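You operate a simulated robot arm through the tools that you are given. There is no shell and no other tool. Be economical: measure what you need, move in short steps, check, and stop when the job is done.

You run a simulated robot arm. Do the job below in one go: nothing can be reset, and whatever is moved stays where it is left.

## Task
Spin the used filter off into the free drain cup, then spin the new, ready-oiled one on by hand.

It is judged by the outcome, as a careful person would: the job done as asked, and still so three seconds after it is handed in. It fails if anything else is knocked over, pushed out of place, dropped, spilled or broken.

## Robot
A 5-joint arm with a two-finger parallel gripper, fixed in place. Base frame: the origin is at the foot of the arm, x ahead of it, y to its left, z up; the work surface is at about z = 0.004. Readings come in m, degrees, newtons and seconds.
With the tool pointing down near the work surface it reaches from about 0.26 to 0.68 m from the base axis. Its first joint turns from -66.0 to 66.0 degrees. The tool tilts only in the upright plane through the base axis and itself; it spins freely about its own axis. Payload 2.9 kg.
Tool frame: the origin (TCP) lies between the finger pads and is the grasp point; the fingertips stand 0.03 m ahead of it; z points along the fingers, y is the line along which they close. Largest opening 0.11 m; finger width 0.02, thickness 0.01; the body of the gripper, 0.048 by 0.112 m, starts 0.055 m behind the TCP.
Orientation is that of the tool frame in the base frame, as a unit quaternion [w, x, y, z]. With the fingers straight down and closing along the base's y, the tool's x points along the base's -x, its y along +y and its z along -z.

## Interface
- The arm moves only by the tool nudge_tool. Its argument "plan" is a list of rows, each a list of 6 numbers: the shift along the base's x, y, z in m, then the turn, a rotation vector about the base's x, y, z in degrees. In form: [[tx, ty, tz, rx, ry, rz], ...]. A call has 1 to 10 rows; each row is the pose to reach, as a shift and turn from the pose commanded when the call began. "gripper" is the opening, from 0 (shut) to 1 (fully open), set as the call begins (left out, the last holds). Each row takes 0.2 s and may step no farther than 0.05 m and 8.6 degrees from the row before; otherwise, or with a gripper value out of range, the whole call is refused. A pose out of reach is approached as far as the arm can. The call stops where the force on the tool passes 40 N (or 10 N more than at its start, if that is more) or the arm is blocked; 0.2 s more then pass. The fingers move at their own pace (about 0.108 m/s each) and stop on an object; they squeeze with about 30 N. The grip force told is the motor's: it shows also when the fingers shut on nothing. Time passes only in rows, and 0.2 s behind the last, so rows that repeat a pose let the fingers close. It gives the time, the measured TCP pose, the force on the tool (base axes), the opening and the grip force at its end, in the units of the frame above (readings bear some noise), with the torque about the TCP (base axes, N m) and any sound that the robot's microphone picked up.
- Cameras (640 x 400 px; columns grow to the right, rows downward): "scene" is fixed at [0.0553, -0.4385, 0.6278]; the picture's right is [0.74, -0.67, 0.00], its down [-0.27, -0.29, -0.92] and it looks along [0.62, 0.68, -0.40] (base axes); focal length 372 px, centre (320, 200). "wrist" rides on the gripper at [0.072, 0.017, -0.103] in the tool frame; the picture's right is [-0.23, 0.97, 0.00], its down [-0.76, -0.18, -0.62] and it looks along [-0.61, -0.14, 0.78] (tool axes); focal length 222 px, centre (320, 200). There is no depth. A picture from a camera that has moved, and an enlarged one, comes with that camera's place and axes in the base frame and with its lens. The place of the scene camera against the robot may be out by one fixed shift of up to 0.025 m in any direction.
- get_image(camera): a new picture of that camera. It takes no simulated time.
- zoom(camera, box): a new picture of the part [left, top, right, bottom] of that camera's present view, enlarged. It takes no simulated time.
- close_job(): hands the job in; it is judged then, once.

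Go step by step. Nothing tells you positions but the pictures and the camera data: compare them with the known pose of the tool, close in by small moves and look again before you grip or let go. The budget is 120 turns and 68 pictures, counting those below and the enlarged ones. Unless the task says otherwise, let go and move clear before handing in, and close with one line.

The tools are called as name(argument=value, ...) on one line, values as JSON. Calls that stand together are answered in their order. nudge_tool: Moves the arm, as the interface text tells. Its arguments: {"type":"object","properties":{"plan":{"type":"array","items":{"type":"array","items":{"type":"number"}}},"gripper":{"type":"number"}},"required":["plan"]} The other tools are called the same way: get_image (camera) takes a picture; zoom (camera, box) takes an enlarged picture of a part of a camera's view; close_job () hands the job in.

At the start:

```text
time_s: 0.0
ee_pos: [0.4122, 0.204, 0.3417]
ee_rot: [0.0, 0.0, 1.0, -0.001]
wrist_force: [0.1, -0.4, 0.5]
moment: [0.0, -0.01, -0.01]
finger_gap: 0.11
gripper_force: 0.1
```

scene: 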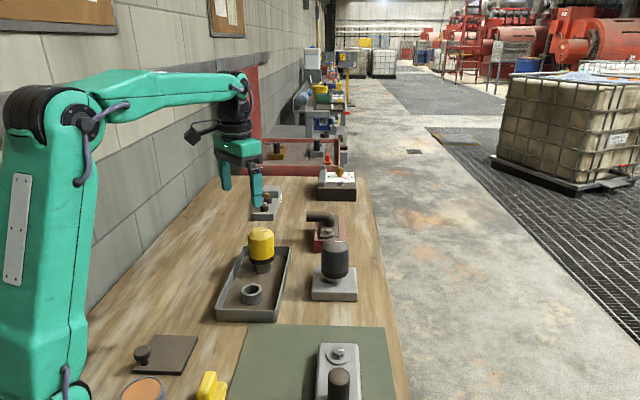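
wrist: 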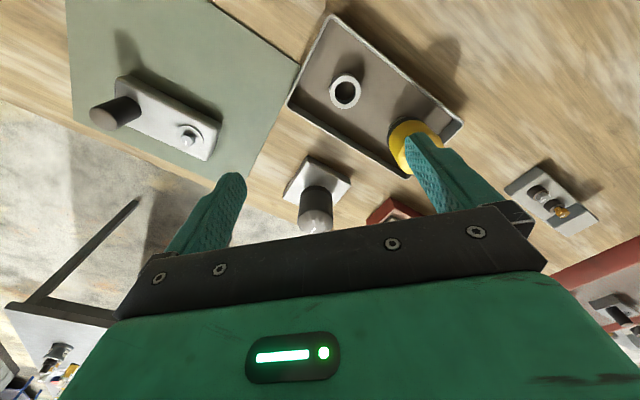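

I see a tray with a yellow filter and a free cup, a dark filter on a block, and another block with a stud and a dark cylinder. I'll look closer before deciding which is which.

zoom(camera="scene", box=[200, 200, 380, 330])

zoom(camera="scene", box=[100, 300, 420, 400])

zoom(camera="wrist", box=[60, 0, 480, 240])

zoom(camera="scene", box=[230, 150, 370, 250])

```text
3.08 times, centred on (290, 265) of scene
camera zoom: at [0.0553, -0.4385, 0.6278], right [0.74, -0.67, 0.0], down [-0.27, -0.29, -0.92], along [0.62, 0.68, -0.4], focal length 1143 px, centre (412, 0)
```

zoom: 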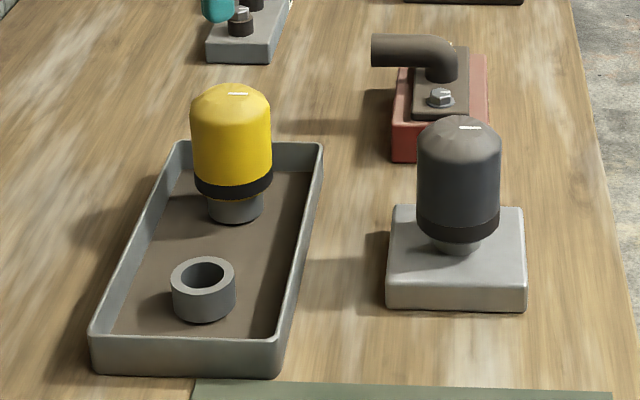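

```text
2.00 times, centred on (260, 350) of scene
camera zoom: at [0.0553, -0.4385, 0.6278], right [0.74, -0.67, 0.0], down [-0.27, -0.29, -0.92], along [0.62, 0.68, -0.4], focal length 743 px, centre (440, -100)
```

zoom: 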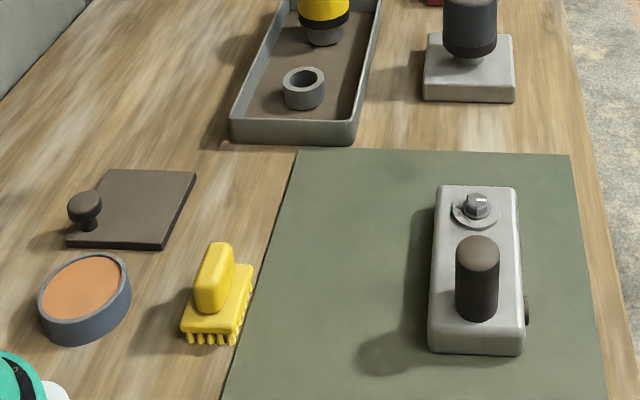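

```text
1.52 times, centred on (270, 120) of wrist
camera zoom: at [0.3404, 0.2199, 0.4422], right [0.23, 0.97, 0.0], down [0.76, -0.18, 0.62], along [0.61, -0.14, -0.78], focal length 338 px, centre (396, 322)
```

zoom: 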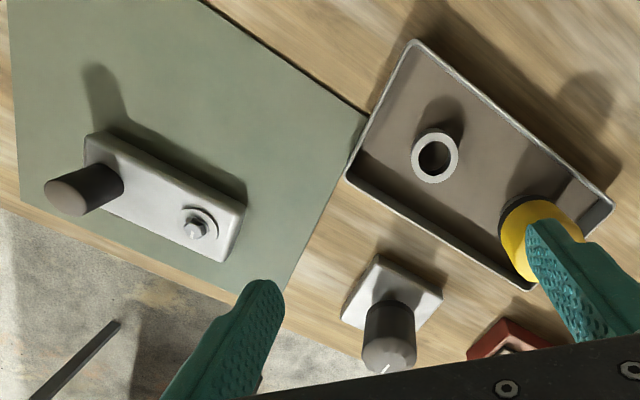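

```text
4.00 times, centred on (300, 200) of scene
camera zoom: at [0.0553, -0.4385, 0.6278], right [0.74, -0.67, 0.0], down [-0.27, -0.29, -0.92], along [0.62, 0.68, -0.4], focal length 1486 px, centre (400, 200)
```

zoom: 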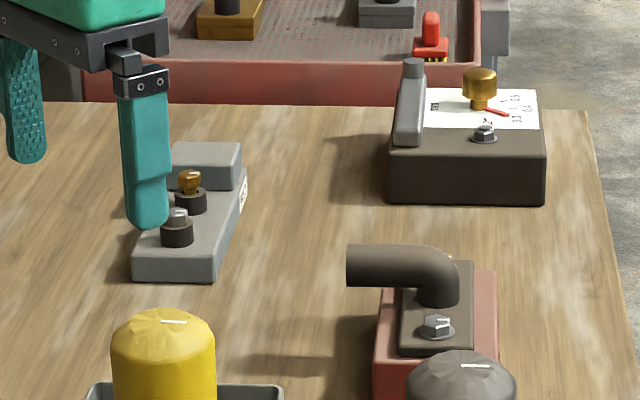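

The dark filter on the pale block (far right) looks like the used one on its mount. The yellow one stands in a cup in the tray with a free cup beside it. I'll move to centre on the dark filter for a better fix.

nudge_tool(plan=[[0.03, -0.03, 0, 0, 0, 0], [0.06, -0.06, 0, 0, 0, 0], [0.06, -0.06, 0, 0, 0, 0]], gripper=1)

get_image(camera="wrist")

```text
time_s: 0.8
ee_pos: [0.4712, 0.1425, 0.3409]
ee_rot: [0.0, 0.0, 1.0, -0.001]
wrist_force: [-0.5, 0.5, -0.4]
moment: [0.0, 0.0, -0.02]
finger_gap: 0.1103
gripper_force: 0.1
```

```text
61 pictures are left
camera wrist: at [0.3994, 0.1605, 0.4423], right [0.23, 0.97, 0.0], down [0.76, -0.18, 0.62], along [0.61, -0.14, -0.78], focal length 222 px, centre (320, 200)
```

wrist: 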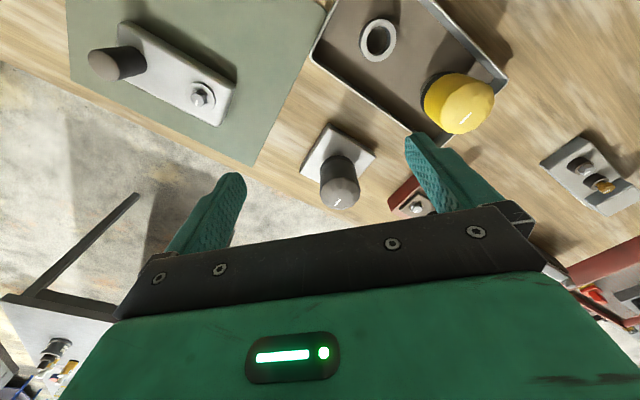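

Both filters are visible now; I'll zoom in for measurement.

zoom(camera="wrist", box=[280, 0, 520, 230])

```text
1.74 times, centred on (400, 115) of wrist
camera zoom: at [0.3994, 0.1605, 0.4423], right [0.23, 0.97, 0.0], down [0.76, -0.18, 0.62], along [0.61, -0.14, -0.78], focal length 386 px, centre (181, 348)
```

zoom: 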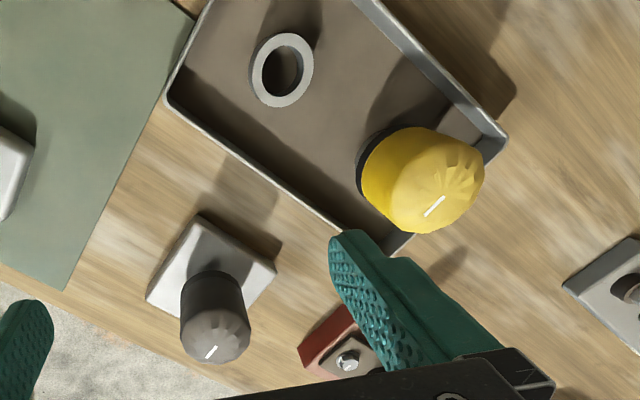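

Estimates: dark filter about (0.63, 0.143) with top at 0.14, free cup (0.44, 0.24), yellow (0.525, 0.32). I'll move above the dark filter and re-check.

nudge_tool(plan=[[0.04, 0, -0.02, 0, 0, 0], [0.08, 0, -0.04, 0, 0, 0], [0.12, 0, -0.07, 0, 0, 0], [0.14, 0.0, -0.1, 0, 0, 0], [0.14, 0, -0.1, 0, 0, 0]])

get_image(camera="wrist")

zoom(camera="scene", box=[200, 150, 440, 320])

```text
time_s: 2.0
ee_pos: [0.6118, 0.1447, 0.2436]
ee_rot: [0.0, 0.0, 1.0, 0.0]
wrist_force: [0.4, 0.0, 0.2]
moment: [-0.02, 0.01, 0.01]
finger_gap: 0.1101
gripper_force: 0.1
```

```text
59 pictures are left
camera wrist: at [0.5408, 0.1613, 0.3445], right [0.23, 0.97, 0.0], down [0.76, -0.18, 0.62], along [0.61, -0.14, -0.78], focal length 222 px, centre (320, 200)
```

wrist: 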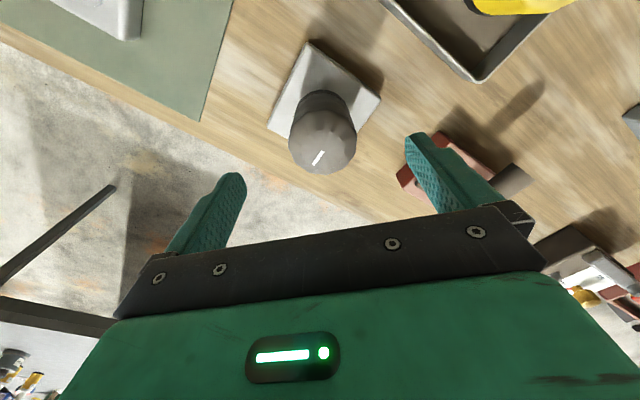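

```text
2.35 times, centred on (320, 235) of scene
camera zoom: at [0.0554, -0.4385, 0.6278], right [0.74, -0.67, 0.0], down [-0.27, -0.29, -0.92], along [0.62, 0.68, -0.4], focal length 874 px, centre (320, 118)
```

zoom: 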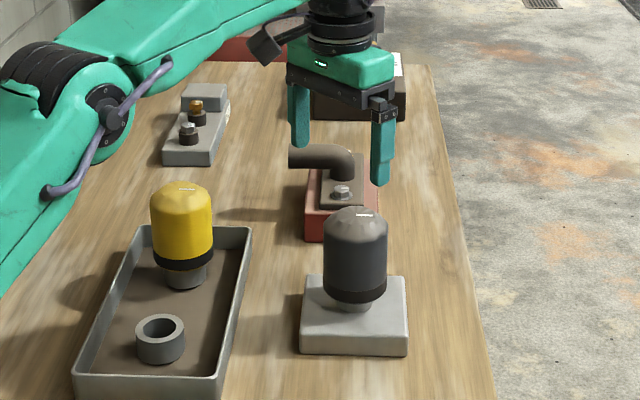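

The dark filter's axis is around (0.633, 0.144), diameter about 0.072 m. I'll move above it at z 0.19 and look.

nudge_tool(plan=[[0.021, -0.001, -0.02, 0, 0, 0], [0.021, -0.001, -0.05, 0, 0, 0], [0.021, -0.001, -0.05, 0, 0, 0]])

get_image(camera="wrist")

zoom(camera="scene", box=[250, 160, 410, 310])

```text
time_s: 2.8
ee_pos: [0.6324, 0.144, 0.1926]
ee_rot: [0.0, 0.0, 1.0, 0.0]
wrist_force: [-0.2, 1.0, 0.2]
moment: [0.02, 0.01, -0.01]
finger_gap: 0.11
gripper_force: 0.0
```

```text
57 pictures are left
camera wrist: at [0.5613, 0.1604, 0.2946], right [0.23, 0.97, 0.0], down [0.76, -0.18, 0.62], along [0.61, -0.14, -0.78], focal length 222 px, centre (320, 200)
```

wrist: 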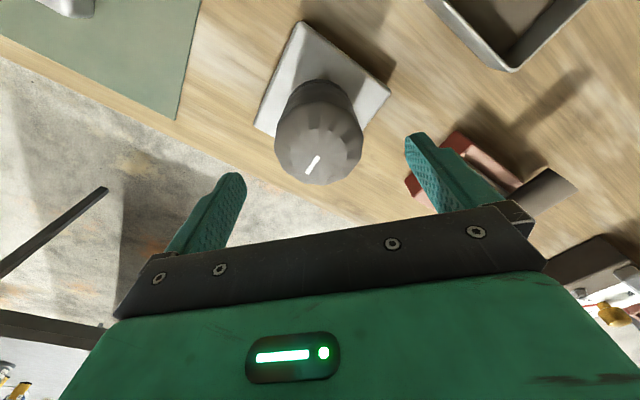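

```text
2.67 times, centred on (330, 235) of scene
camera zoom: at [0.0553, -0.4385, 0.6278], right [0.74, -0.67, 0.0], down [-0.27, -0.29, -0.92], along [0.62, 0.68, -0.4], focal length 991 px, centre (293, 107)
```

zoom: 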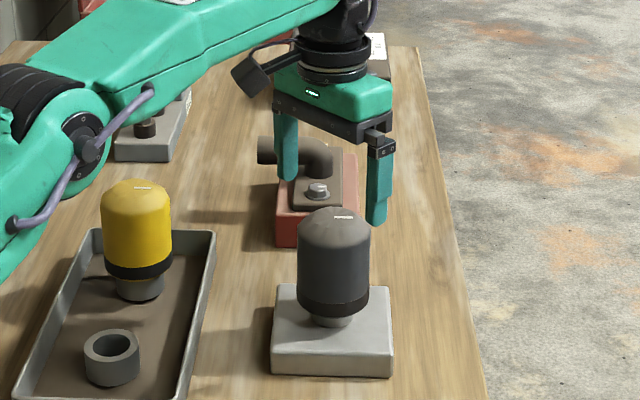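

The filter is centred between the fingers, with its top at about 0.15. I'll descend to z≈0.112 around it.

nudge_tool(plan=[[0, 0, -0.02, 0, 0, 0], [0, 0, -0.04, 0, 0, 0], [0, 0, -0.06, 0, 0, 0], [0, 0, -0.08, 0, 0, 0], [0, 0, -0.08, 0, 0, 0]])

get_image(camera="wrist")

zoom(camera="scene", box=[250, 160, 410, 310])

```text
time_s: 4.0
ee_pos: [0.6312, 0.1435, 0.1117]
ee_rot: [0.0, 0.0, 1.0, 0.0]
wrist_force: [0.1, 0.0, -0.4]
moment: [-0.01, -0.01, -0.01]
finger_gap: 0.1101
gripper_force: 0.1
```

```text
55 pictures are left
camera wrist: at [0.5606, 0.1597, 0.2126], right [0.23, 0.97, 0.0], down [0.76, -0.18, 0.62], along [0.61, -0.14, -0.78], focal length 222 px, centre (320, 200)
```

wrist: 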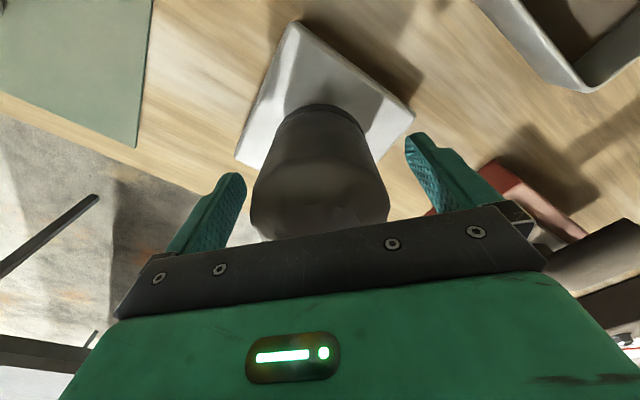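

```text
2.67 times, centred on (330, 235) of scene
camera zoom: at [0.0553, -0.4385, 0.6278], right [0.74, -0.67, 0.0], down [-0.27, -0.29, -0.92], along [0.62, 0.68, -0.4], focal length 991 px, centre (293, 107)
```

zoom: 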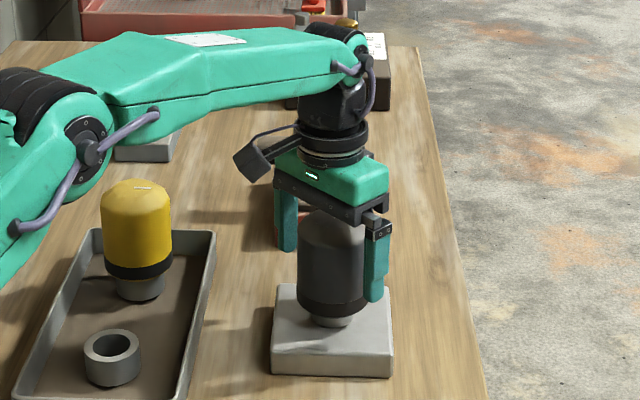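

The fingers straddle the filter evenly with no contact. I'll close the grip.

nudge_tool(plan=[[0, 0, 0, 0, 0, 0], [0, 0, 0, 0, 0, 0], [0, 0, 0, 0, 0, 0]], gripper=0)

```text
time_s: 4.8
ee_pos: [0.6299, 0.1419, 0.112]
ee_rot: [0.0, 0.001, 1.0, 0.0]
wrist_force: [0.4, -10.4, -0.4]
moment: [-0.42, -0.18, -0.02]
finger_gap: 0.0707
gripper_force: 30.0
```

Gripped at 0.0707 m, with a sideways load showing the axis is slightly to −y. I'll relieve that and start turning counter-clockwise (seen from above).

nudge_tool(plan=[[0, -0.002, 0, 0, 0, 0], [0, -0.002, 0, 0, 0, 8], [0, -0.002, 0, 0, 0, 16]])

```text
time_s: 5.6
ee_pos: [0.6325, 0.1405, 0.1135]
ee_rot: [0.0, -0.14, 0.99, 0.0]
wrist_force: [0.9, 0.9, 0.4]
moment: [0.08, -0.12, -0.01]
finger_gap: 0.0707
gripper_force: 30.1
```

It turns with little torque. I'll keep turning and watch z.

nudge_tool(plan=[[0, 0, 0, 0, 0, 8], [0, 0, 0, 0, 0, 16], [0, 0, 0, 0, 0, 24], [0, 0, 0, 0, 0, 32], [0, 0, 0, 0, 0, 40], [0, 0, 0, 0, 0, 48], [0, 0, 0, 0, 0, 56], [0, 0, 0, 0, 0, 64], [0, 0, 0, 0, 0, 72]])

zoom(camera="scene", box=[250, 160, 410, 310])

```text
time_s: 7.1
ee_pos: [0.6345, 0.1378, 0.1138]
ee_rot: [0.006, -0.54, 0.841, -0.003]
wrist_force: [8.6, 1.4, 0.8]
moment: [0.41, 1.98, -0.06]
finger_gap: 0.0704
gripper_force: 30.1
stopped in row 7: the force on the tool passed its limit at 41 N (the readings are from after the stop); the commanded pose is now the measured one
```

```text
2.67 times, centred on (330, 235) of scene
camera zoom: at [0.0554, -0.4385, 0.6278], right [0.74, -0.67, 0.0], down [-0.27, -0.29, -0.92], along [0.62, 0.68, -0.4], focal length 991 px, centre (293, 107)
```

zoom: 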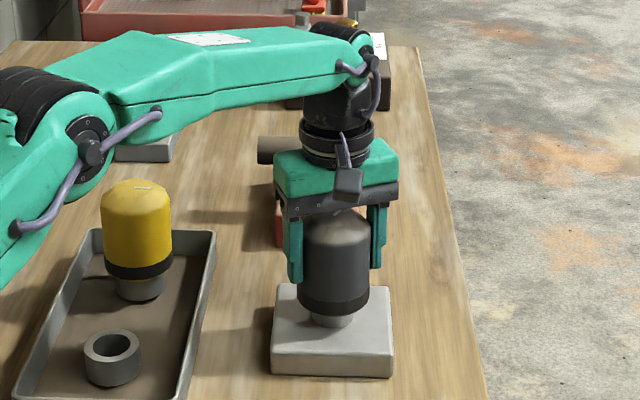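

The turn stopped on a sideways load, since the axis is slightly off in x. I'll nudge +x to relieve it.

nudge_tool(plan=[[0.0015, -0.0007, 0, 0, 0, 0], [0.0015, -0.0007, 0, 0, 0, 0]])

```text
time_s: 7.7
ee_pos: [0.6344, 0.1375, 0.1134]
ee_rot: [0.003, -0.541, 0.841, -0.001]
wrist_force: [-18.1, 0.9, 4.2]
moment: [0.67, 0.45, 0.08]
finger_gap: 0.0709
gripper_force: 30.1
```

nudge_tool(plan=[[-0.001, 0, 0, 0, 0, 0], [-0.001, 0, 0, 0, 0, 0]])

get_image(camera="wrist")

```text
time_s: 8.3
ee_pos: [0.6347, 0.137, 0.1128]
ee_rot: [0.006, -0.541, 0.841, -0.001]
wrist_force: [2.1, 6.4, 1.9]
moment: [0.52, 1.85, -0.01]
finger_gap: 0.0707
gripper_force: 29.6
```

```text
52 pictures are left
camera wrist: at [0.5889, 0.0781, 0.2135], right [-0.79, 0.61, -0.01], down [0.47, 0.62, 0.63], along [0.39, 0.5, -0.78], focal length 222 px, centre (320, 200)
```

wrist: 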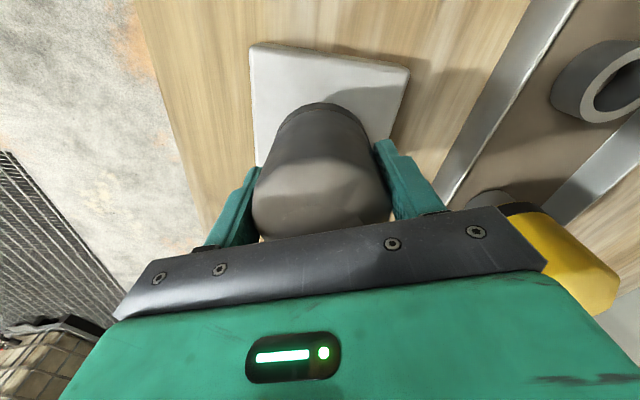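

Combining both grips puts the axis at about (0.637, 0.141). I'll open, re-centre there, and regrip.

nudge_tool(plan=[[0, 0, 0, 0, 0, 0], [0.0018, 0.0039, 0, 0, 0, 0], [0.0018, 0.0039, 0, 0, 0, 0]], gripper=1)

nudge_tool(plan=[[0, 0, 0, 0, 0, 0], [0, 0, 0, 0, 0, 0], [0, 0, 0, 0, 0, 0]], gripper=0)

```text
time_s: 9.1
ee_pos: [0.635, 0.1406, 0.112]
ee_rot: [0.006, -0.54, 0.841, -0.002]
wrist_force: [0.4, -0.1, 0.0]
moment: [0.03, 0.01, 0.01]
finger_gap: 0.11
gripper_force: 0.1
```

```text
time_s: 9.9
ee_pos: [0.6352, 0.1407, 0.1127]
ee_rot: [0.004, -0.54, 0.842, -0.001]
wrist_force: [1.1, 2.0, 1.5]
moment: [0.51, 1.13, -0.03]
finger_gap: 0.0709
gripper_force: 29.9
```

Well centred now. I'll correct the small tilt and carry on turning.

nudge_tool(plan=[[0, 0, 0, -0.2, 0.6, 0], [0, 0, 0, -0.2, 0.6, 0]])

nudge_tool(plan=[[0, 0, 0, 0, 0, 8], [0, 0, 0, 0, 0, 16], [0, 0, 0, 0, 0, 24], [0, 0, 0, 0, 0, 32], [0, 0, 0, 0, 0, 40]])

```text
time_s: 10.5
ee_pos: [0.6357, 0.1403, 0.1119]
ee_rot: [-0.001, -0.541, 0.841, 0.001]
wrist_force: [-7.1, 0.7, -0.3]
moment: [0.13, -1.3, -0.01]
finger_gap: 0.0708
gripper_force: 29.7
```

```text
time_s: 11.7
ee_pos: [0.6364, 0.1401, 0.1145]
ee_rot: [-0.001, 0.796, -0.605, 0.002]
wrist_force: [13.7, 3.8, 5.2]
moment: [0.23, 0.51, -0.01]
finger_gap: 0.0706
gripper_force: 30.2
```

Torque about z is near zero and z is creeping up, so it's unscrewing. I'll continue, letting z rise.

nudge_tool(plan=[[0.0007, 0, 0.001, 0, 0, 8], [0.0007, 0, 0.001, 0, 0, 16], [0.0007, 0, 0.0015, 0, 0, 24], [0.0007, 0, 0.0015, 0, 0, 32], [0.0007, 0, 0.002, 0, 0, 40], [0.0007, 0, 0.002, 0, 0, 48], [0.0007, 0, 0.002, 0, 0, 56]])

zoom(camera="scene", box=[250, 160, 410, 310])

```text
time_s: 13.3
ee_pos: [0.6371, 0.1415, 0.1162]
ee_rot: [-0.001, 0.987, -0.16, 0.001]
wrist_force: [17.5, 16.5, -1.0]
moment: [-0.58, -0.1, -0.02]
finger_gap: 0.0704
gripper_force: 30.2
```

```text
2.67 times, centred on (330, 235) of scene
camera zoom: at [0.0554, -0.4385, 0.6278], right [0.74, -0.67, 0.0], down [-0.27, -0.29, -0.92], along [0.62, 0.68, -0.4], focal length 991 px, centre (293, 107)
```

zoom: 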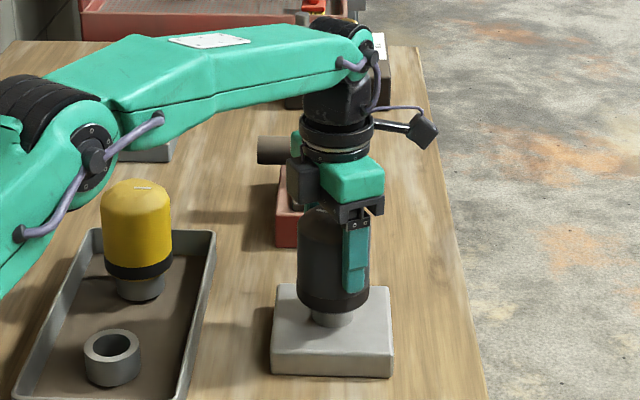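

The filter's visibly rising off the mount. I'll follow the side load with a small shift and keep turning.

nudge_tool(plan=[[0.001, 0.001, 0.0003, 0, 0, 8], [0.001, 0.001, 0.0006, 0, 0, 16], [0.001, 0.001, 0.0009, 0, 0, 24], [0.001, 0.001, 0.0012, 0, 0, 32], [0.001, 0.001, 0.0015, 0, 0, 40], [0.001, 0.001, 0.0018, 0, 0, 48]])

```text
time_s: 14.7
ee_pos: [0.6376, 0.142, 0.1156]
ee_rot: [0.0, 0.999, 0.044, -0.001]
wrist_force: [-19.9, -9.3, 11.5]
moment: [0.02, 0.19, -0.05]
finger_gap: 0.0706
gripper_force: 29.5
out of reach, approached as far as the arm can: row 4, 5, 6
```

The wrist spin limit is reached at about +185°. I'll open, centre on the axis, and wind back for another bite.

nudge_tool(plan=[[0, 0, -0.001, 0, 0, 0], [-0.001, -0.001, -0.002, 0, 0, 0], [-0.001, -0.001, -0.002, 0, 0, 0]], gripper=1)

zoom(camera="scene", box=[290, 220, 370, 310])

```text
time_s: 15.5
ee_pos: [0.6358, 0.1418, 0.1153]
ee_rot: [0.001, 0.999, 0.043, 0.001]
wrist_force: [-0.1, 0.2, 1.3]
moment: [0.0, -0.01, 0.0]
finger_gap: 0.1099
gripper_force: 0.1
```

```text
4.44 times, centred on (330, 265) of scene
camera zoom: at [0.0553, -0.4385, 0.6278], right [0.74, -0.67, 0.0], down [-0.27, -0.29, -0.92], along [0.62, 0.68, -0.4], focal length 1651 px, centre (276, -89)
```

zoom: 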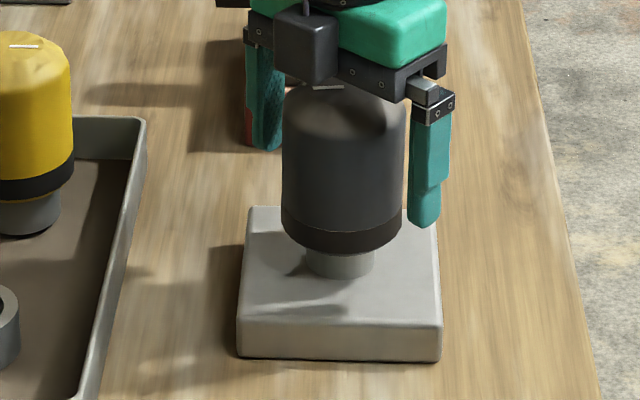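

The filter stays on its thread and its tick mark has turned half a turn. I'll rewind.

nudge_tool(plan=[[0, 0, 0, 0, 0, -8.5], [0, 0, 0, 0, 0, -17], [0, 0, 0, 0, 0, -25.5], [0, 0, 0, 0, 0, -34], [0, 0, 0, 0, 0, -42.5], [0, 0, 0, 0, 0, -51], [0, 0, 0, 0, 0, -59.5], [0, 0, 0, 0, 0, -68], [0, 0, 0, 0, 0, -76.5], [0, 0, 0, 0, 0, -85]])

nudge_tool(plan=[[0, 0, 0, 0, 0, -8.5], [0, 0, 0, 0, 0, -17], [0, 0, 0, 0, 0, -25.5], [0, 0, 0, 0, 0, -34], [0, 0, 0, 0, 0, -42.5], [0, 0, 0, 0, 0, -51], [0, 0, 0, 0, 0, -59.5], [0, 0, 0, 0, 0, -68], [0, 0, 0, 0, 0, -76.5], [0, 0, 0, 0, 0, -85]])

nudge_tool(plan=[[0, 0, 0, 0, 0, -8.5], [0, 0, 0, 0, 0, -17], [0, 0, 0, 0, 0, -25.5], [0, 0, 0, 0, 0, -34], [0, 0, 0, 0, 0, -42.5], [0, 0, 0, 0, 0, -51], [0, 0, 0, 0, 0, -59.5], [0, 0, 0, 0, 0, -68], [0, 0, 0, 0, 0, -76.5], [0, 0, 0, 0, 0, -85]])

nudge_tool(plan=[[0, 0, 0, 0, 0, -8.5], [0, 0, 0, 0, 0, -17], [0, 0, 0, 0, 0, -25.5], [0, 0, 0, 0, 0, -34], [0, 0, 0, 0, 0, -42.5], [0, 0, 0, 0, 0, -51], [0, 0, 0, 0, 0, -59.5], [0, 0, 0, 0, 0, -68], [0, 0, 0, 0, 0, -76.5], [0, 0, 0, 0, 0, -85]])

```text
time_s: 17.7
ee_pos: [0.6363, 0.1412, 0.1148]
ee_rot: [0.0, 0.766, -0.643, 0.0]
wrist_force: [-0.3, 0.2, 0.2]
moment: [0.0, -0.04, -0.03]
finger_gap: 0.11
gripper_force: 0.1
```

```text
time_s: 19.9
ee_pos: [0.6371, 0.1404, 0.1161]
ee_rot: [-0.001, -0.13, 0.992, 0.0]
wrist_force: [0.2, 0.1, 0.5]
moment: [-0.01, 0.01, -0.01]
finger_gap: 0.1099
gripper_force: 0.1
```

```text
time_s: 22.1
ee_pos: [0.6369, 0.14, 0.1159]
ee_rot: [0.0, 0.574, 0.819, 0.0]
wrist_force: [-0.7, -0.8, 0.4]
moment: [0.0, 0.02, -0.02]
finger_gap: 0.11
gripper_force: 0.0
```

```text
time_s: 24.3
ee_pos: [0.6375, 0.1398, 0.1165]
ee_rot: [0.001, 0.977, 0.215, 0.0]
wrist_force: [0.3, 0.3, -0.3]
moment: [0.01, 0.01, -0.02]
finger_gap: 0.1099
gripper_force: 0.0
```

Now at about −155°. I'll regrip and check the centring forces.

nudge_tool(plan=[[0, 0, 0, 0, 0, 0], [0, 0, 0, 0, 0, 0], [0, 0, 0, 0, 0, 0]], gripper=0)

nudge_tool(plan=[[0, 0, 0.0003, 0, 0, 8], [0, 0, 0.0006, 0, 0, 16], [0, 0, 0.0009, 0, 0, 24], [0, 0, 0.0012, 0, 0, 32], [0, 0, 0.0015, 0, 0, 40], [0, 0, 0.0015, 0, 0, 48]])

```text
time_s: 25.1
ee_pos: [0.6353, 0.1426, 0.116]
ee_rot: [0.0, 0.976, 0.218, 0.001]
wrist_force: [-4.0, 18.4, -0.4]
moment: [0.87, 0.37, -0.02]
finger_gap: 0.0709
gripper_force: 30.5
```

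```text
time_s: 26.5
ee_pos: [0.6356, 0.1413, 0.1166]
ee_rot: [0.0, 0.802, 0.597, 0.0]
wrist_force: [-11.5, 18.1, 2.3]
moment: [0.14, 0.55, -0.04]
finger_gap: 0.0707
gripper_force: 30.0
```

Force says to shift about (−0.6, +1) mm; I'll apply it and keep turning.

nudge_tool(plan=[[-0.0006, 0.001, 0.0002, 0, 0, 8], [-0.0006, 0.001, 0.0004, 0, 0, 16], [-0.0006, 0.001, 0.0006, 0, 0, 24], [-0.0006, 0.001, 0.0008, 0, 0, 32], [-0.0006, 0.001, 0.001, 0, 0, 40], [-0.0006, 0.001, 0.0012, 0, 0, 48], [-0.0006, 0.001, 0.0014, 0, 0, 56], [-0.0006, 0.001, 0.0016, 0, 0, 64], [-0.0006, 0.001, 0.0018, 0, 0, 72]])

zoom(camera="scene", box=[290, 220, 370, 310])

```text
time_s: 28.5
ee_pos: [0.6364, 0.1409, 0.1175]
ee_rot: [-0.001, 0.3, 0.954, -0.001]
wrist_force: [-0.5, -1.2, -1.6]
moment: [-0.03, -0.01, 0.0]
finger_gap: 0.0712
gripper_force: 29.7
```

```text
4.44 times, centred on (330, 265) of scene
camera zoom: at [0.0554, -0.4385, 0.6278], right [0.74, -0.67, 0.0], down [-0.27, -0.29, -0.92], along [0.62, 0.68, -0.4], focal length 1651 px, centre (276, -89)
```

zoom: 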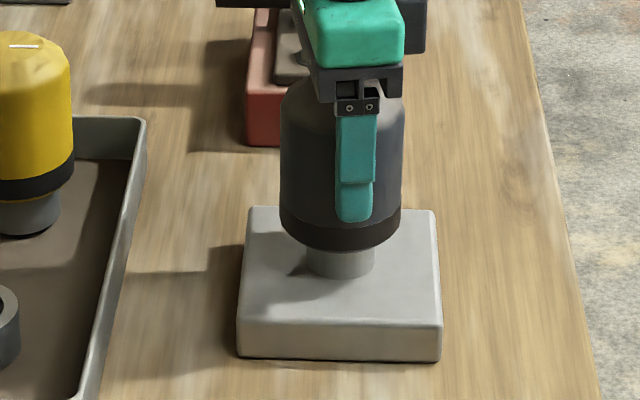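

Side load and moments have dropped to zero after about 300° of turning, so it may be free. I'll test with a gentle lift of a few millimetres.

nudge_tool(plan=[[0, 0, 0.002, 0, 0, 0], [0, 0, 0.004, 0, 0, 0], [0, 0, 0.004, 0, 0, 0]])

zoom(camera="scene", box=[290, 220, 370, 310])

```text
time_s: 29.3
ee_pos: [0.6361, 0.1408, 0.1228]
ee_rot: [-0.002, 0.301, 0.954, 0.0]
wrist_force: [0.8, 0.6, -3.5]
moment: [0.01, 0.01, -0.02]
finger_gap: 0.0709
gripper_force: 30.0
```

```text
4.44 times, centred on (330, 265) of scene
camera zoom: at [0.0554, -0.4385, 0.6278], right [0.74, -0.67, 0.0], down [-0.27, -0.29, -0.92], along [0.62, 0.68, -0.4], focal length 1651 px, centre (276, -89)
```

zoom: 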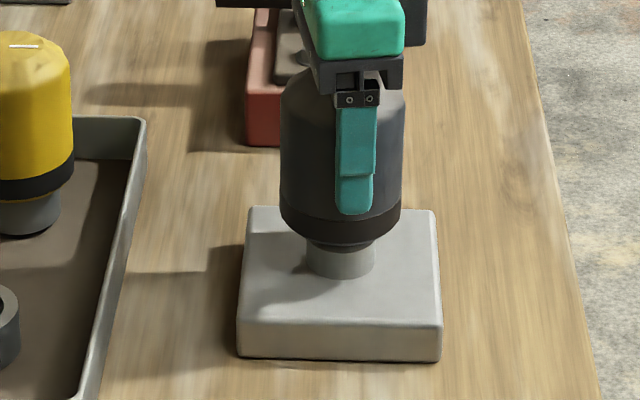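

The filter is free (it weighs about 4 N). I'll lift it straight up, then carry it level toward the free cup.

nudge_tool(plan=[[0, 0, 0.01, 0, 0, 0], [0, 0, 0.03, 0, 0, 0], [0, 0, 0.06, 0, 0, 0], [0, 0, 0.095, 0, 0, 8], [0, 0, 0.13, 0, 0, 16], [-0.02, 0.01, 0.13, 0, 0, 24], [-0.05, 0.025, 0.13, 0, 0, 32], [-0.08, 0.04, 0.13, 0, 0, 40], [-0.08, 0.04, 0.13, 0, 0, 40]])

get_image(camera="scene")

get_image(camera="wrist")

```text
time_s: 31.3
ee_pos: [0.5546, 0.1808, 0.2536]
ee_rot: [-0.001, -0.044, 0.999, 0.0]
wrist_force: [0.1, -1.0, -3.2]
moment: [0.02, 0.0, -0.02]
finger_gap: 0.0708
gripper_force: 30.7
out of reach, approached as far as the arm can: row 5
```

```text
47 pictures are left
```

scene: 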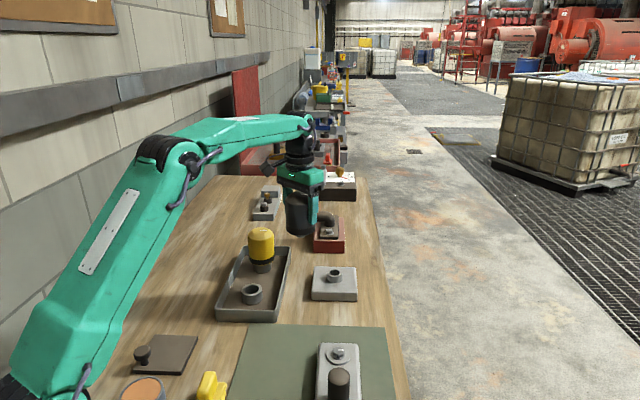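

```text
46 pictures are left
camera wrist: at [0.4826, 0.1907, 0.3533], right [0.14, 0.99, 0.0], down [0.78, -0.11, 0.62], along [0.62, -0.09, -0.78], focal length 222 px, centre (320, 200)
```

wrist: 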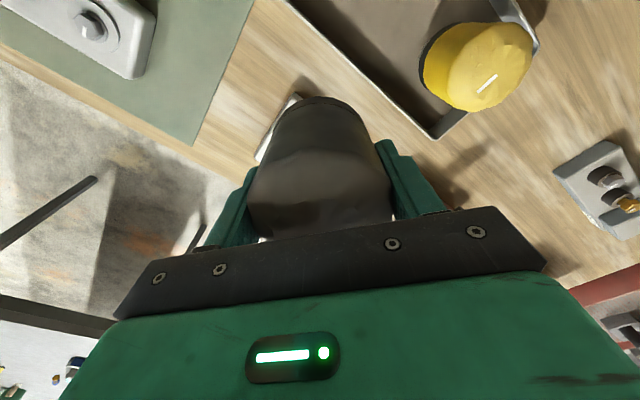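

The mount now shows the same kind of collar as the cups. I'll measure collar and cup in the scene view relative to the mount's known place.

zoom(camera="scene", box=[210, 220, 370, 325])

```text
3.81 times, centred on (290, 272) of scene
camera zoom: at [0.0554, -0.4385, 0.6278], right [0.74, -0.67, 0.0], down [-0.27, -0.29, -0.92], along [0.62, 0.68, -0.4], focal length 1416 px, centre (434, -76)
```

zoom: 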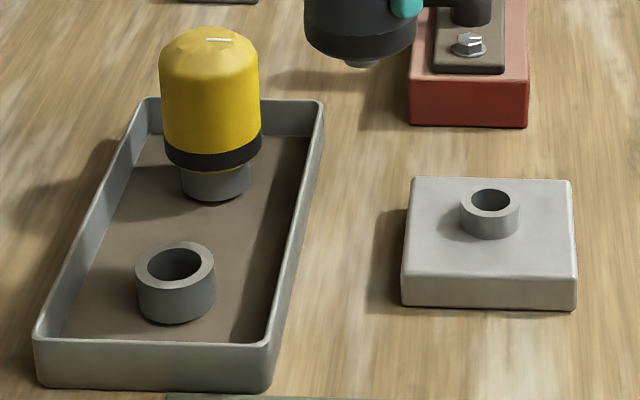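

Both estimates agree: free cup at about (0.440, 0.2405), rim at z≈0.04. I'll carry the filter above it, spinning the fingers to clear the yellow filter.

nudge_tool(plan=[[-0.03, 0.015, 0, 0, 0, 8], [-0.06, 0.03, 0, 0, 0, 16], [-0.09, 0.045, 0, 0, 0, 24], [-0.115, 0.06, 0, 0, 0, 32], [-0.115, 0.06, -0.03, 0, 0, 40], [-0.115, 0.06, -0.06, 0, 0, 40], [-0.115, 0.06, -0.08, 0, 0, 40], [-0.115, 0.06, -0.08, 0, 0, 40]])

get_image(camera="wrist")

zoom(camera="scene", box=[180, 180, 340, 325])

```text
time_s: 33.1
ee_pos: [0.4401, 0.2419, 0.171]
ee_rot: [-0.001, -0.384, 0.924, -0.001]
wrist_force: [0.5, 0.2, -3.2]
moment: [0.0, 0.0, 0.01]
finger_gap: 0.0707
gripper_force: 30.0
```

```text
44 pictures are left
camera wrist: at [0.3783, 0.2023, 0.2718], right [-0.53, 0.85, 0.0], down [0.66, 0.41, 0.62], along [0.53, 0.33, -0.78], focal length 222 px, centre (320, 200)
```

wrist: 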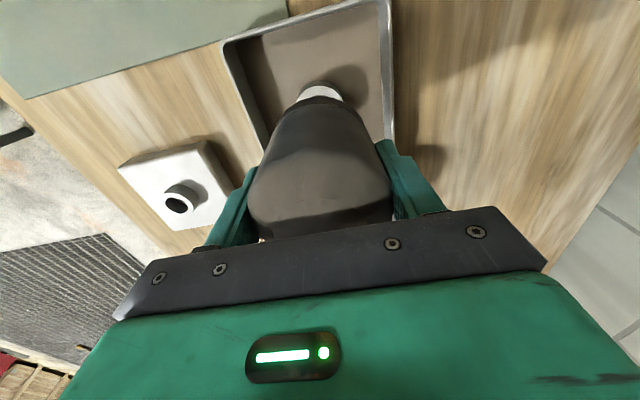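

```text
2.76 times, centred on (260, 252) of scene
camera zoom: at [0.0554, -0.4385, 0.6278], right [0.74, -0.67, 0.0], down [-0.27, -0.29, -0.92], along [0.62, 0.68, -0.4], focal length 1025 px, centre (486, 55)
```

zoom: 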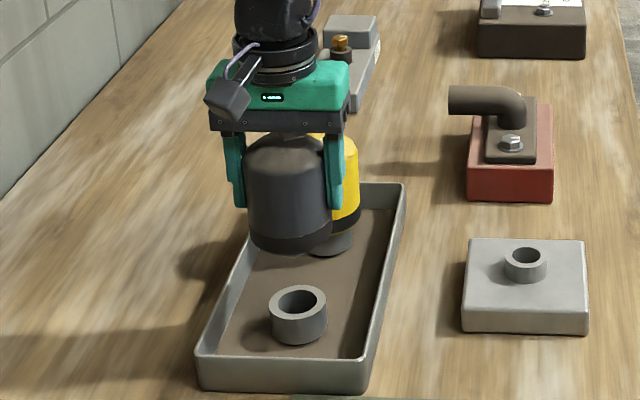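

The alignment looks close. I'll take zooms for a precise check before lowering.

zoom(camera="scene", box=[230, 220, 280, 310])

zoom(camera="wrist", box=[240, 60, 400, 180])

```text
4.44 times, centred on (255, 265) of scene
camera zoom: at [0.0554, -0.4385, 0.6278], right [0.74, -0.67, 0.0], down [-0.27, -0.29, -0.92], along [0.62, 0.68, -0.4], focal length 1651 px, centre (609, -89)
```

zoom: 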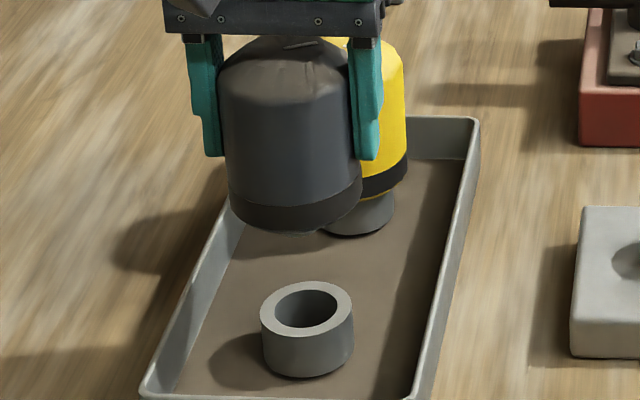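

```text
3.33 times, centred on (320, 120) of wrist
camera zoom: at [0.3783, 0.2023, 0.2718], right [-0.53, 0.85, 0.0], down [0.66, 0.41, 0.62], along [0.53, 0.33, -0.78], focal length 740 px, centre (320, 467)
```

zoom: 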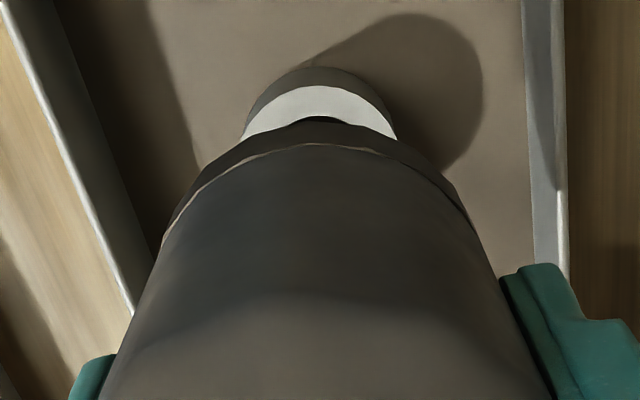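

Filter axis and cup centre agree within about 1 mm. I'll lower it.

nudge_tool(plan=[[0, -0.0005, -0.015, 0, 0, 0], [0, -0.0005, -0.03, 0, 0, 0], [0, -0.0005, -0.045, 0, 0, 0], [0, -0.0005, -0.051, 0, 0, 0], [0, -0.0005, -0.054, 0, 0, 0], [0, -0.0005, -0.054, 0, 0, 0]])

zoom(camera="scene", box=[230, 220, 280, 310])

```text
time_s: 34.5
ee_pos: [0.4398, 0.2432, 0.1175]
ee_rot: [-0.001, -0.383, 0.924, 0.0]
wrist_force: [0.3, -0.7, -3.1]
moment: [-0.02, -0.02, 0.0]
finger_gap: 0.0707
gripper_force: 30.1
```

```text
4.44 times, centred on (255, 265) of scene
camera zoom: at [0.0554, -0.4385, 0.6278], right [0.74, -0.67, 0.0], down [-0.27, -0.29, -0.92], along [0.62, 0.68, -0.4], focal length 1651 px, centre (609, -89)
```

zoom: 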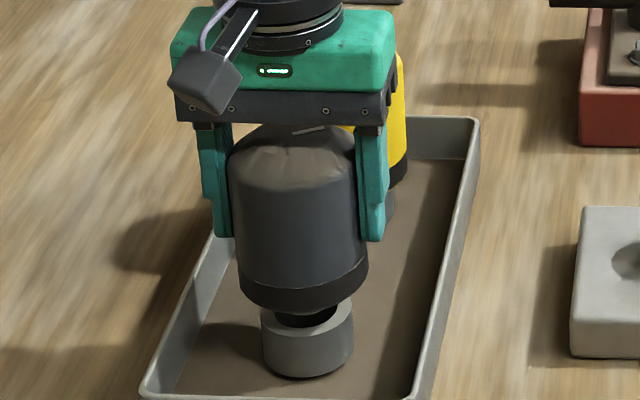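

Nicely aligned; the neck is about to enter the cup. I'll lower slowly to contact.

nudge_tool(plan=[[0, 0, -0.003, 0, 0, 0], [0, 0, -0.006, 0, 0, 0], [0, 0, -0.009, 0, 0, 0], [0, 0, -0.009, 0, 0, 0]])

zoom(camera="scene", box=[230, 220, 280, 310])

```text
time_s: 35.5
ee_pos: [0.4412, 0.2398, 0.109]
ee_rot: [-0.001, -0.383, 0.924, 0.0]
wrist_force: [-0.1, -0.3, -3.1]
moment: [0.03, -0.02, 0.0]
finger_gap: 0.0705
gripper_force: 30.2
```

```text
4.44 times, centred on (255, 265) of scene
camera zoom: at [0.0554, -0.4385, 0.6278], right [0.74, -0.67, 0.0], down [-0.27, -0.29, -0.92], along [0.62, 0.68, -0.4], focal length 1651 px, centre (609, -89)
```

zoom: 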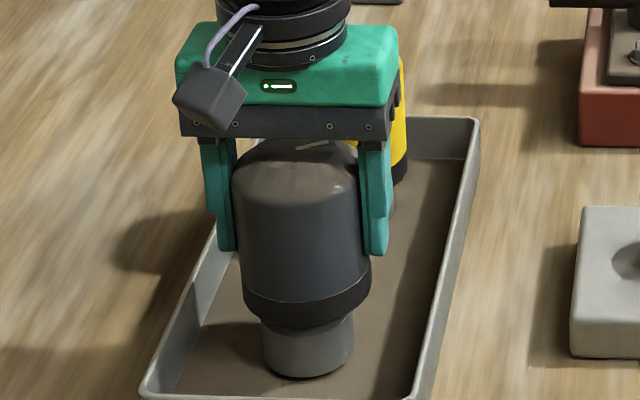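

Not yet seated; about 6–8 mm more to go.

nudge_tool(plan=[[0, 0, -0.002, 0, 0, 0], [0, 0, -0.004, 0, 0, 0], [0, 0, -0.005, 0, 0, 0], [0, 0, -0.005, 0, 0, 0]])

nudge_tool(plan=[[0, 0, -0.001, 0, 0, 0], [0, 0, -0.002, 0, 0, 0], [0, 0, -0.002, 0, 0, 0]])

zoom(camera="scene", box=[230, 220, 280, 310])

```text
time_s: 36.5
ee_pos: [0.4415, 0.2405, 0.1061]
ee_rot: [-0.001, -0.382, 0.924, -0.001]
wrist_force: [-0.4, -0.2, -3.4]
moment: [-0.01, 0.02, 0.0]
finger_gap: 0.0705
gripper_force: 30.2
```

```text
time_s: 37.3
ee_pos: [0.4422, 0.2402, 0.1028]
ee_rot: [-0.002, -0.383, 0.924, 0.0]
wrist_force: [0.6, -0.5, -2.7]
moment: [0.01, 0.01, 0.02]
finger_gap: 0.0706
gripper_force: 30.0
```

```text
4.44 times, centred on (255, 265) of scene
camera zoom: at [0.0554, -0.4385, 0.6278], right [0.74, -0.67, 0.0], down [-0.27, -0.29, -0.92], along [0.62, 0.68, -0.4], focal length 1651 px, centre (609, -89)
```

zoom: 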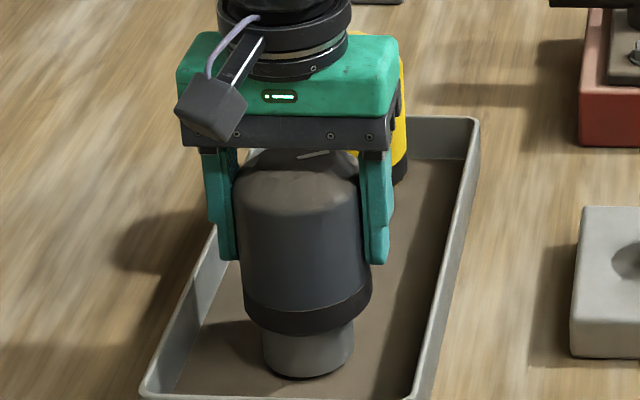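

nudge_tool(plan=[[0, 0, -0.001, 0, 0, 0], [0, 0, -0.002, 0, 0, 0], [0, 0, -0.002, 0, 0, 0]])

nudge_tool(plan=[[0, 0, -0.001, 0, 0, 0], [0, 0, -0.0015, 0, 0, 0], [0, 0, -0.0015, 0, 0, 0]])

zoom(camera="scene", box=[230, 220, 280, 310])

```text
time_s: 38.1
ee_pos: [0.441, 0.2403, 0.0994]
ee_rot: [-0.001, -0.383, 0.924, -0.001]
wrist_force: [-0.4, 0.0, -3.4]
moment: [0.01, -0.04, 0.0]
finger_gap: 0.0708
gripper_force: 30.2
```

```text
time_s: 38.9
ee_pos: [0.4415, 0.2414, 0.1008]
ee_rot: [0.0, -0.384, 0.923, 0.0]
wrist_force: [-0.7, 1.2, 0.8]
moment: [0.19, -0.09, 0.07]
finger_gap: 0.0706
gripper_force: 29.4
```

```text
4.44 times, centred on (255, 265) of scene
camera zoom: at [0.0553, -0.4385, 0.6278], right [0.74, -0.67, 0.0], down [-0.27, -0.29, -0.92], along [0.62, 0.68, -0.4], focal length 1651 px, centre (609, -89)
```

zoom: 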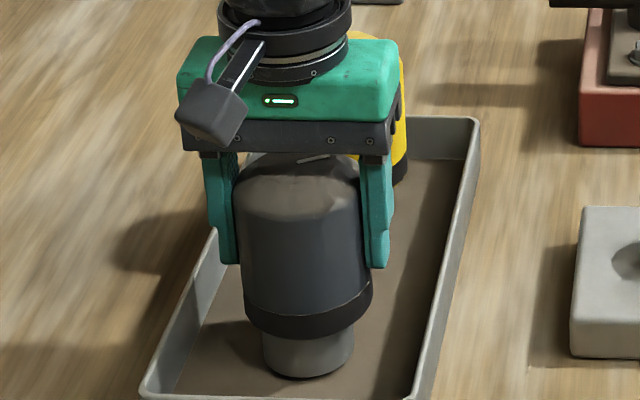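

The weight has gone onto the cup and the seating looks like the yellow one's. I'll settle another 0.5 mm and release.

nudge_tool(plan=[[0, 0, -0.0005, 0, 0, 0], [0, 0, -0.0005, 0, 0, 0]])

nudge_tool(plan=[[0, 0, 0, 0, 0, 0], [0, 0, 0, 0, 0, 0], [0, 0, 0, 0, 0, 0]], gripper=1)

zoom(camera="scene", box=[230, 220, 280, 310])

```text
time_s: 39.5
ee_pos: [0.4416, 0.2407, 0.0996]
ee_rot: [0.0, -0.383, 0.924, 0.0]
wrist_force: [-5.5, -0.3, 13.6]
moment: [0.29, 0.03, 0.04]
finger_gap: 0.0706
gripper_force: 29.8
```

```text
time_s: 40.3
ee_pos: [0.4418, 0.2406, 0.0993]
ee_rot: [-0.001, -0.382, 0.924, 0.0]
wrist_force: [-0.4, 0.6, 0.4]
moment: [-0.01, 0.0, -0.02]
finger_gap: 0.11
gripper_force: 0.0
```

```text
4.44 times, centred on (255, 265) of scene
camera zoom: at [0.0553, -0.4385, 0.6278], right [0.74, -0.67, 0.0], down [-0.27, -0.29, -0.92], along [0.62, 0.68, -0.4], focal length 1651 px, centre (609, -89)
```

zoom: 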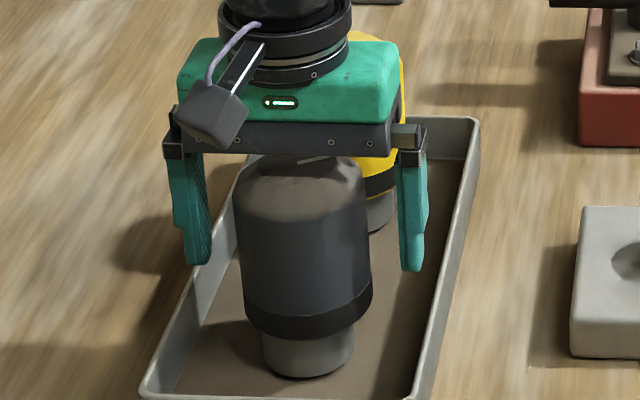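

The used filter sits upright in the cup on its own. I'll rise and look at the yellow filter from above.

nudge_tool(plan=[[0, 0, 0.03, 0, 0, 0], [0, 0, 0.07, 0, 0, 0], [0, 0, 0.11, 0, 0, 0], [0, 0, 0.15, 0, 0, 0], [0.03, 0.02, 0.15, 0, 0, 0], [0.05, 0.05, 0.15, 0, 0, 0], [0.05, 0.05, 0.15, 0, 0, 0]])

get_image(camera="wrist")

zoom(camera="scene", box=[210, 210, 370, 325])

```text
time_s: 41.9
ee_pos: [0.488, 0.2936, 0.2485]
ee_rot: [0.0, -0.383, 0.924, 0.0]
wrist_force: [0.3, 0.4, 1.0]
moment: [0.03, 0.0, 0.02]
finger_gap: 0.1101
gripper_force: 0.2
```

```text
35 pictures are left
camera wrist: at [0.4255, 0.2546, 0.3515], right [-0.53, 0.85, 0.0], down [0.67, 0.41, 0.62], along [0.53, 0.33, -0.78], focal length 222 px, centre (320, 200)
```

wrist: 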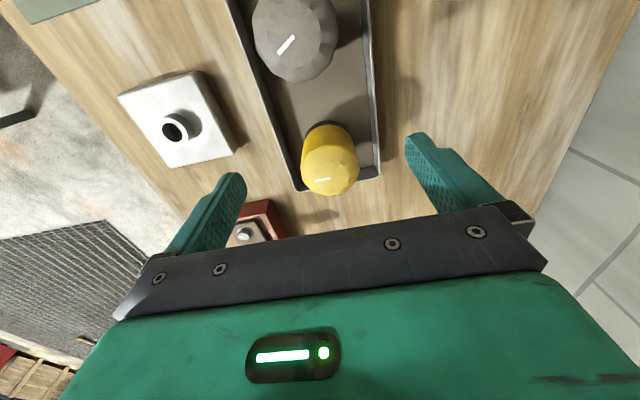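

```text
3.48 times, centred on (290, 268) of scene
camera zoom: at [0.0554, -0.4385, 0.6278], right [0.74, -0.67, 0.0], down [-0.27, -0.29, -0.92], along [0.62, 0.68, -0.4], focal length 1292 px, centre (424, -35)
```

zoom: 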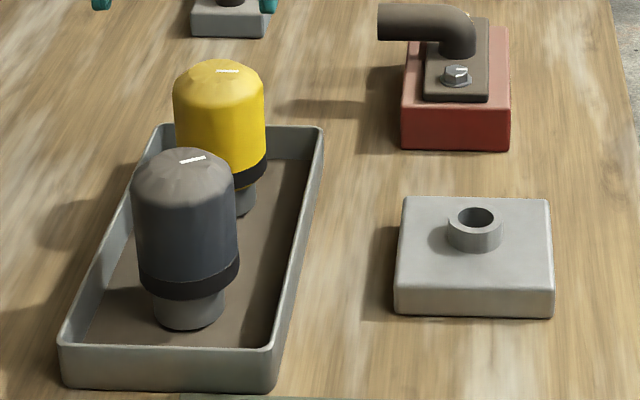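

Yellow filter estimated at (0.534, 0.337). I'll move above it and check.

nudge_tool(plan=[[0.025, 0.025, 0, 0, 0, 0], [0.045, 0.045, 0, 0, 0, 0], [0.045, 0.045, -0.04, 0, 0, 0], [0.045, 0.045, -0.06, 0, 0, 0], [0.045, 0.045, -0.06, 0, 0, 0]])

get_image(camera="wrist")

zoom(camera="scene", box=[200, 170, 320, 290])

```text
time_s: 43.1
ee_pos: [0.5368, 0.3356, 0.1887]
ee_rot: [0.0, -0.383, 0.924, -0.001]
wrist_force: [0.1, -0.3, -0.2]
moment: [0.0, -0.01, 0.02]
finger_gap: 0.1102
gripper_force: 0.0
```

```text
33 pictures are left
camera wrist: at [0.4747, 0.2955, 0.2887], right [-0.53, 0.85, 0.0], down [0.66, 0.41, 0.62], along [0.53, 0.33, -0.78], focal length 222 px, centre (320, 200)
```

wrist: 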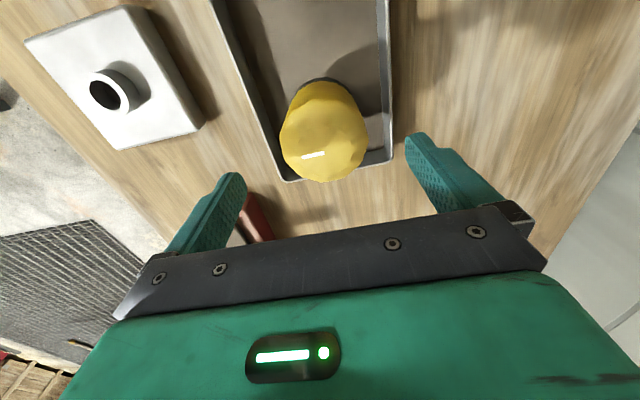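

```text
3.33 times, centred on (260, 230) of scene
camera zoom: at [0.0553, -0.4385, 0.6278], right [0.74, -0.67, 0.0], down [-0.27, -0.29, -0.92], along [0.62, 0.68, -0.4], focal length 1238 px, centre (520, 100)
```

zoom: 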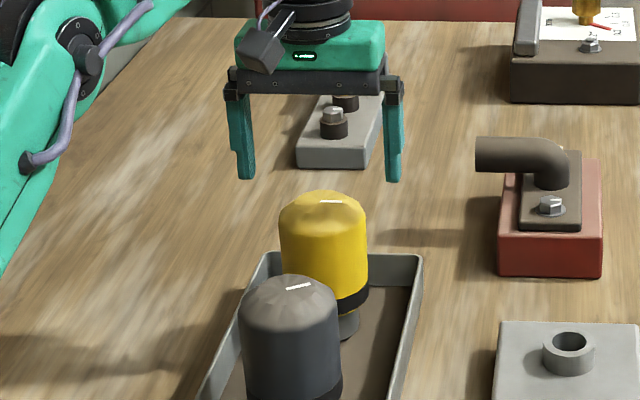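

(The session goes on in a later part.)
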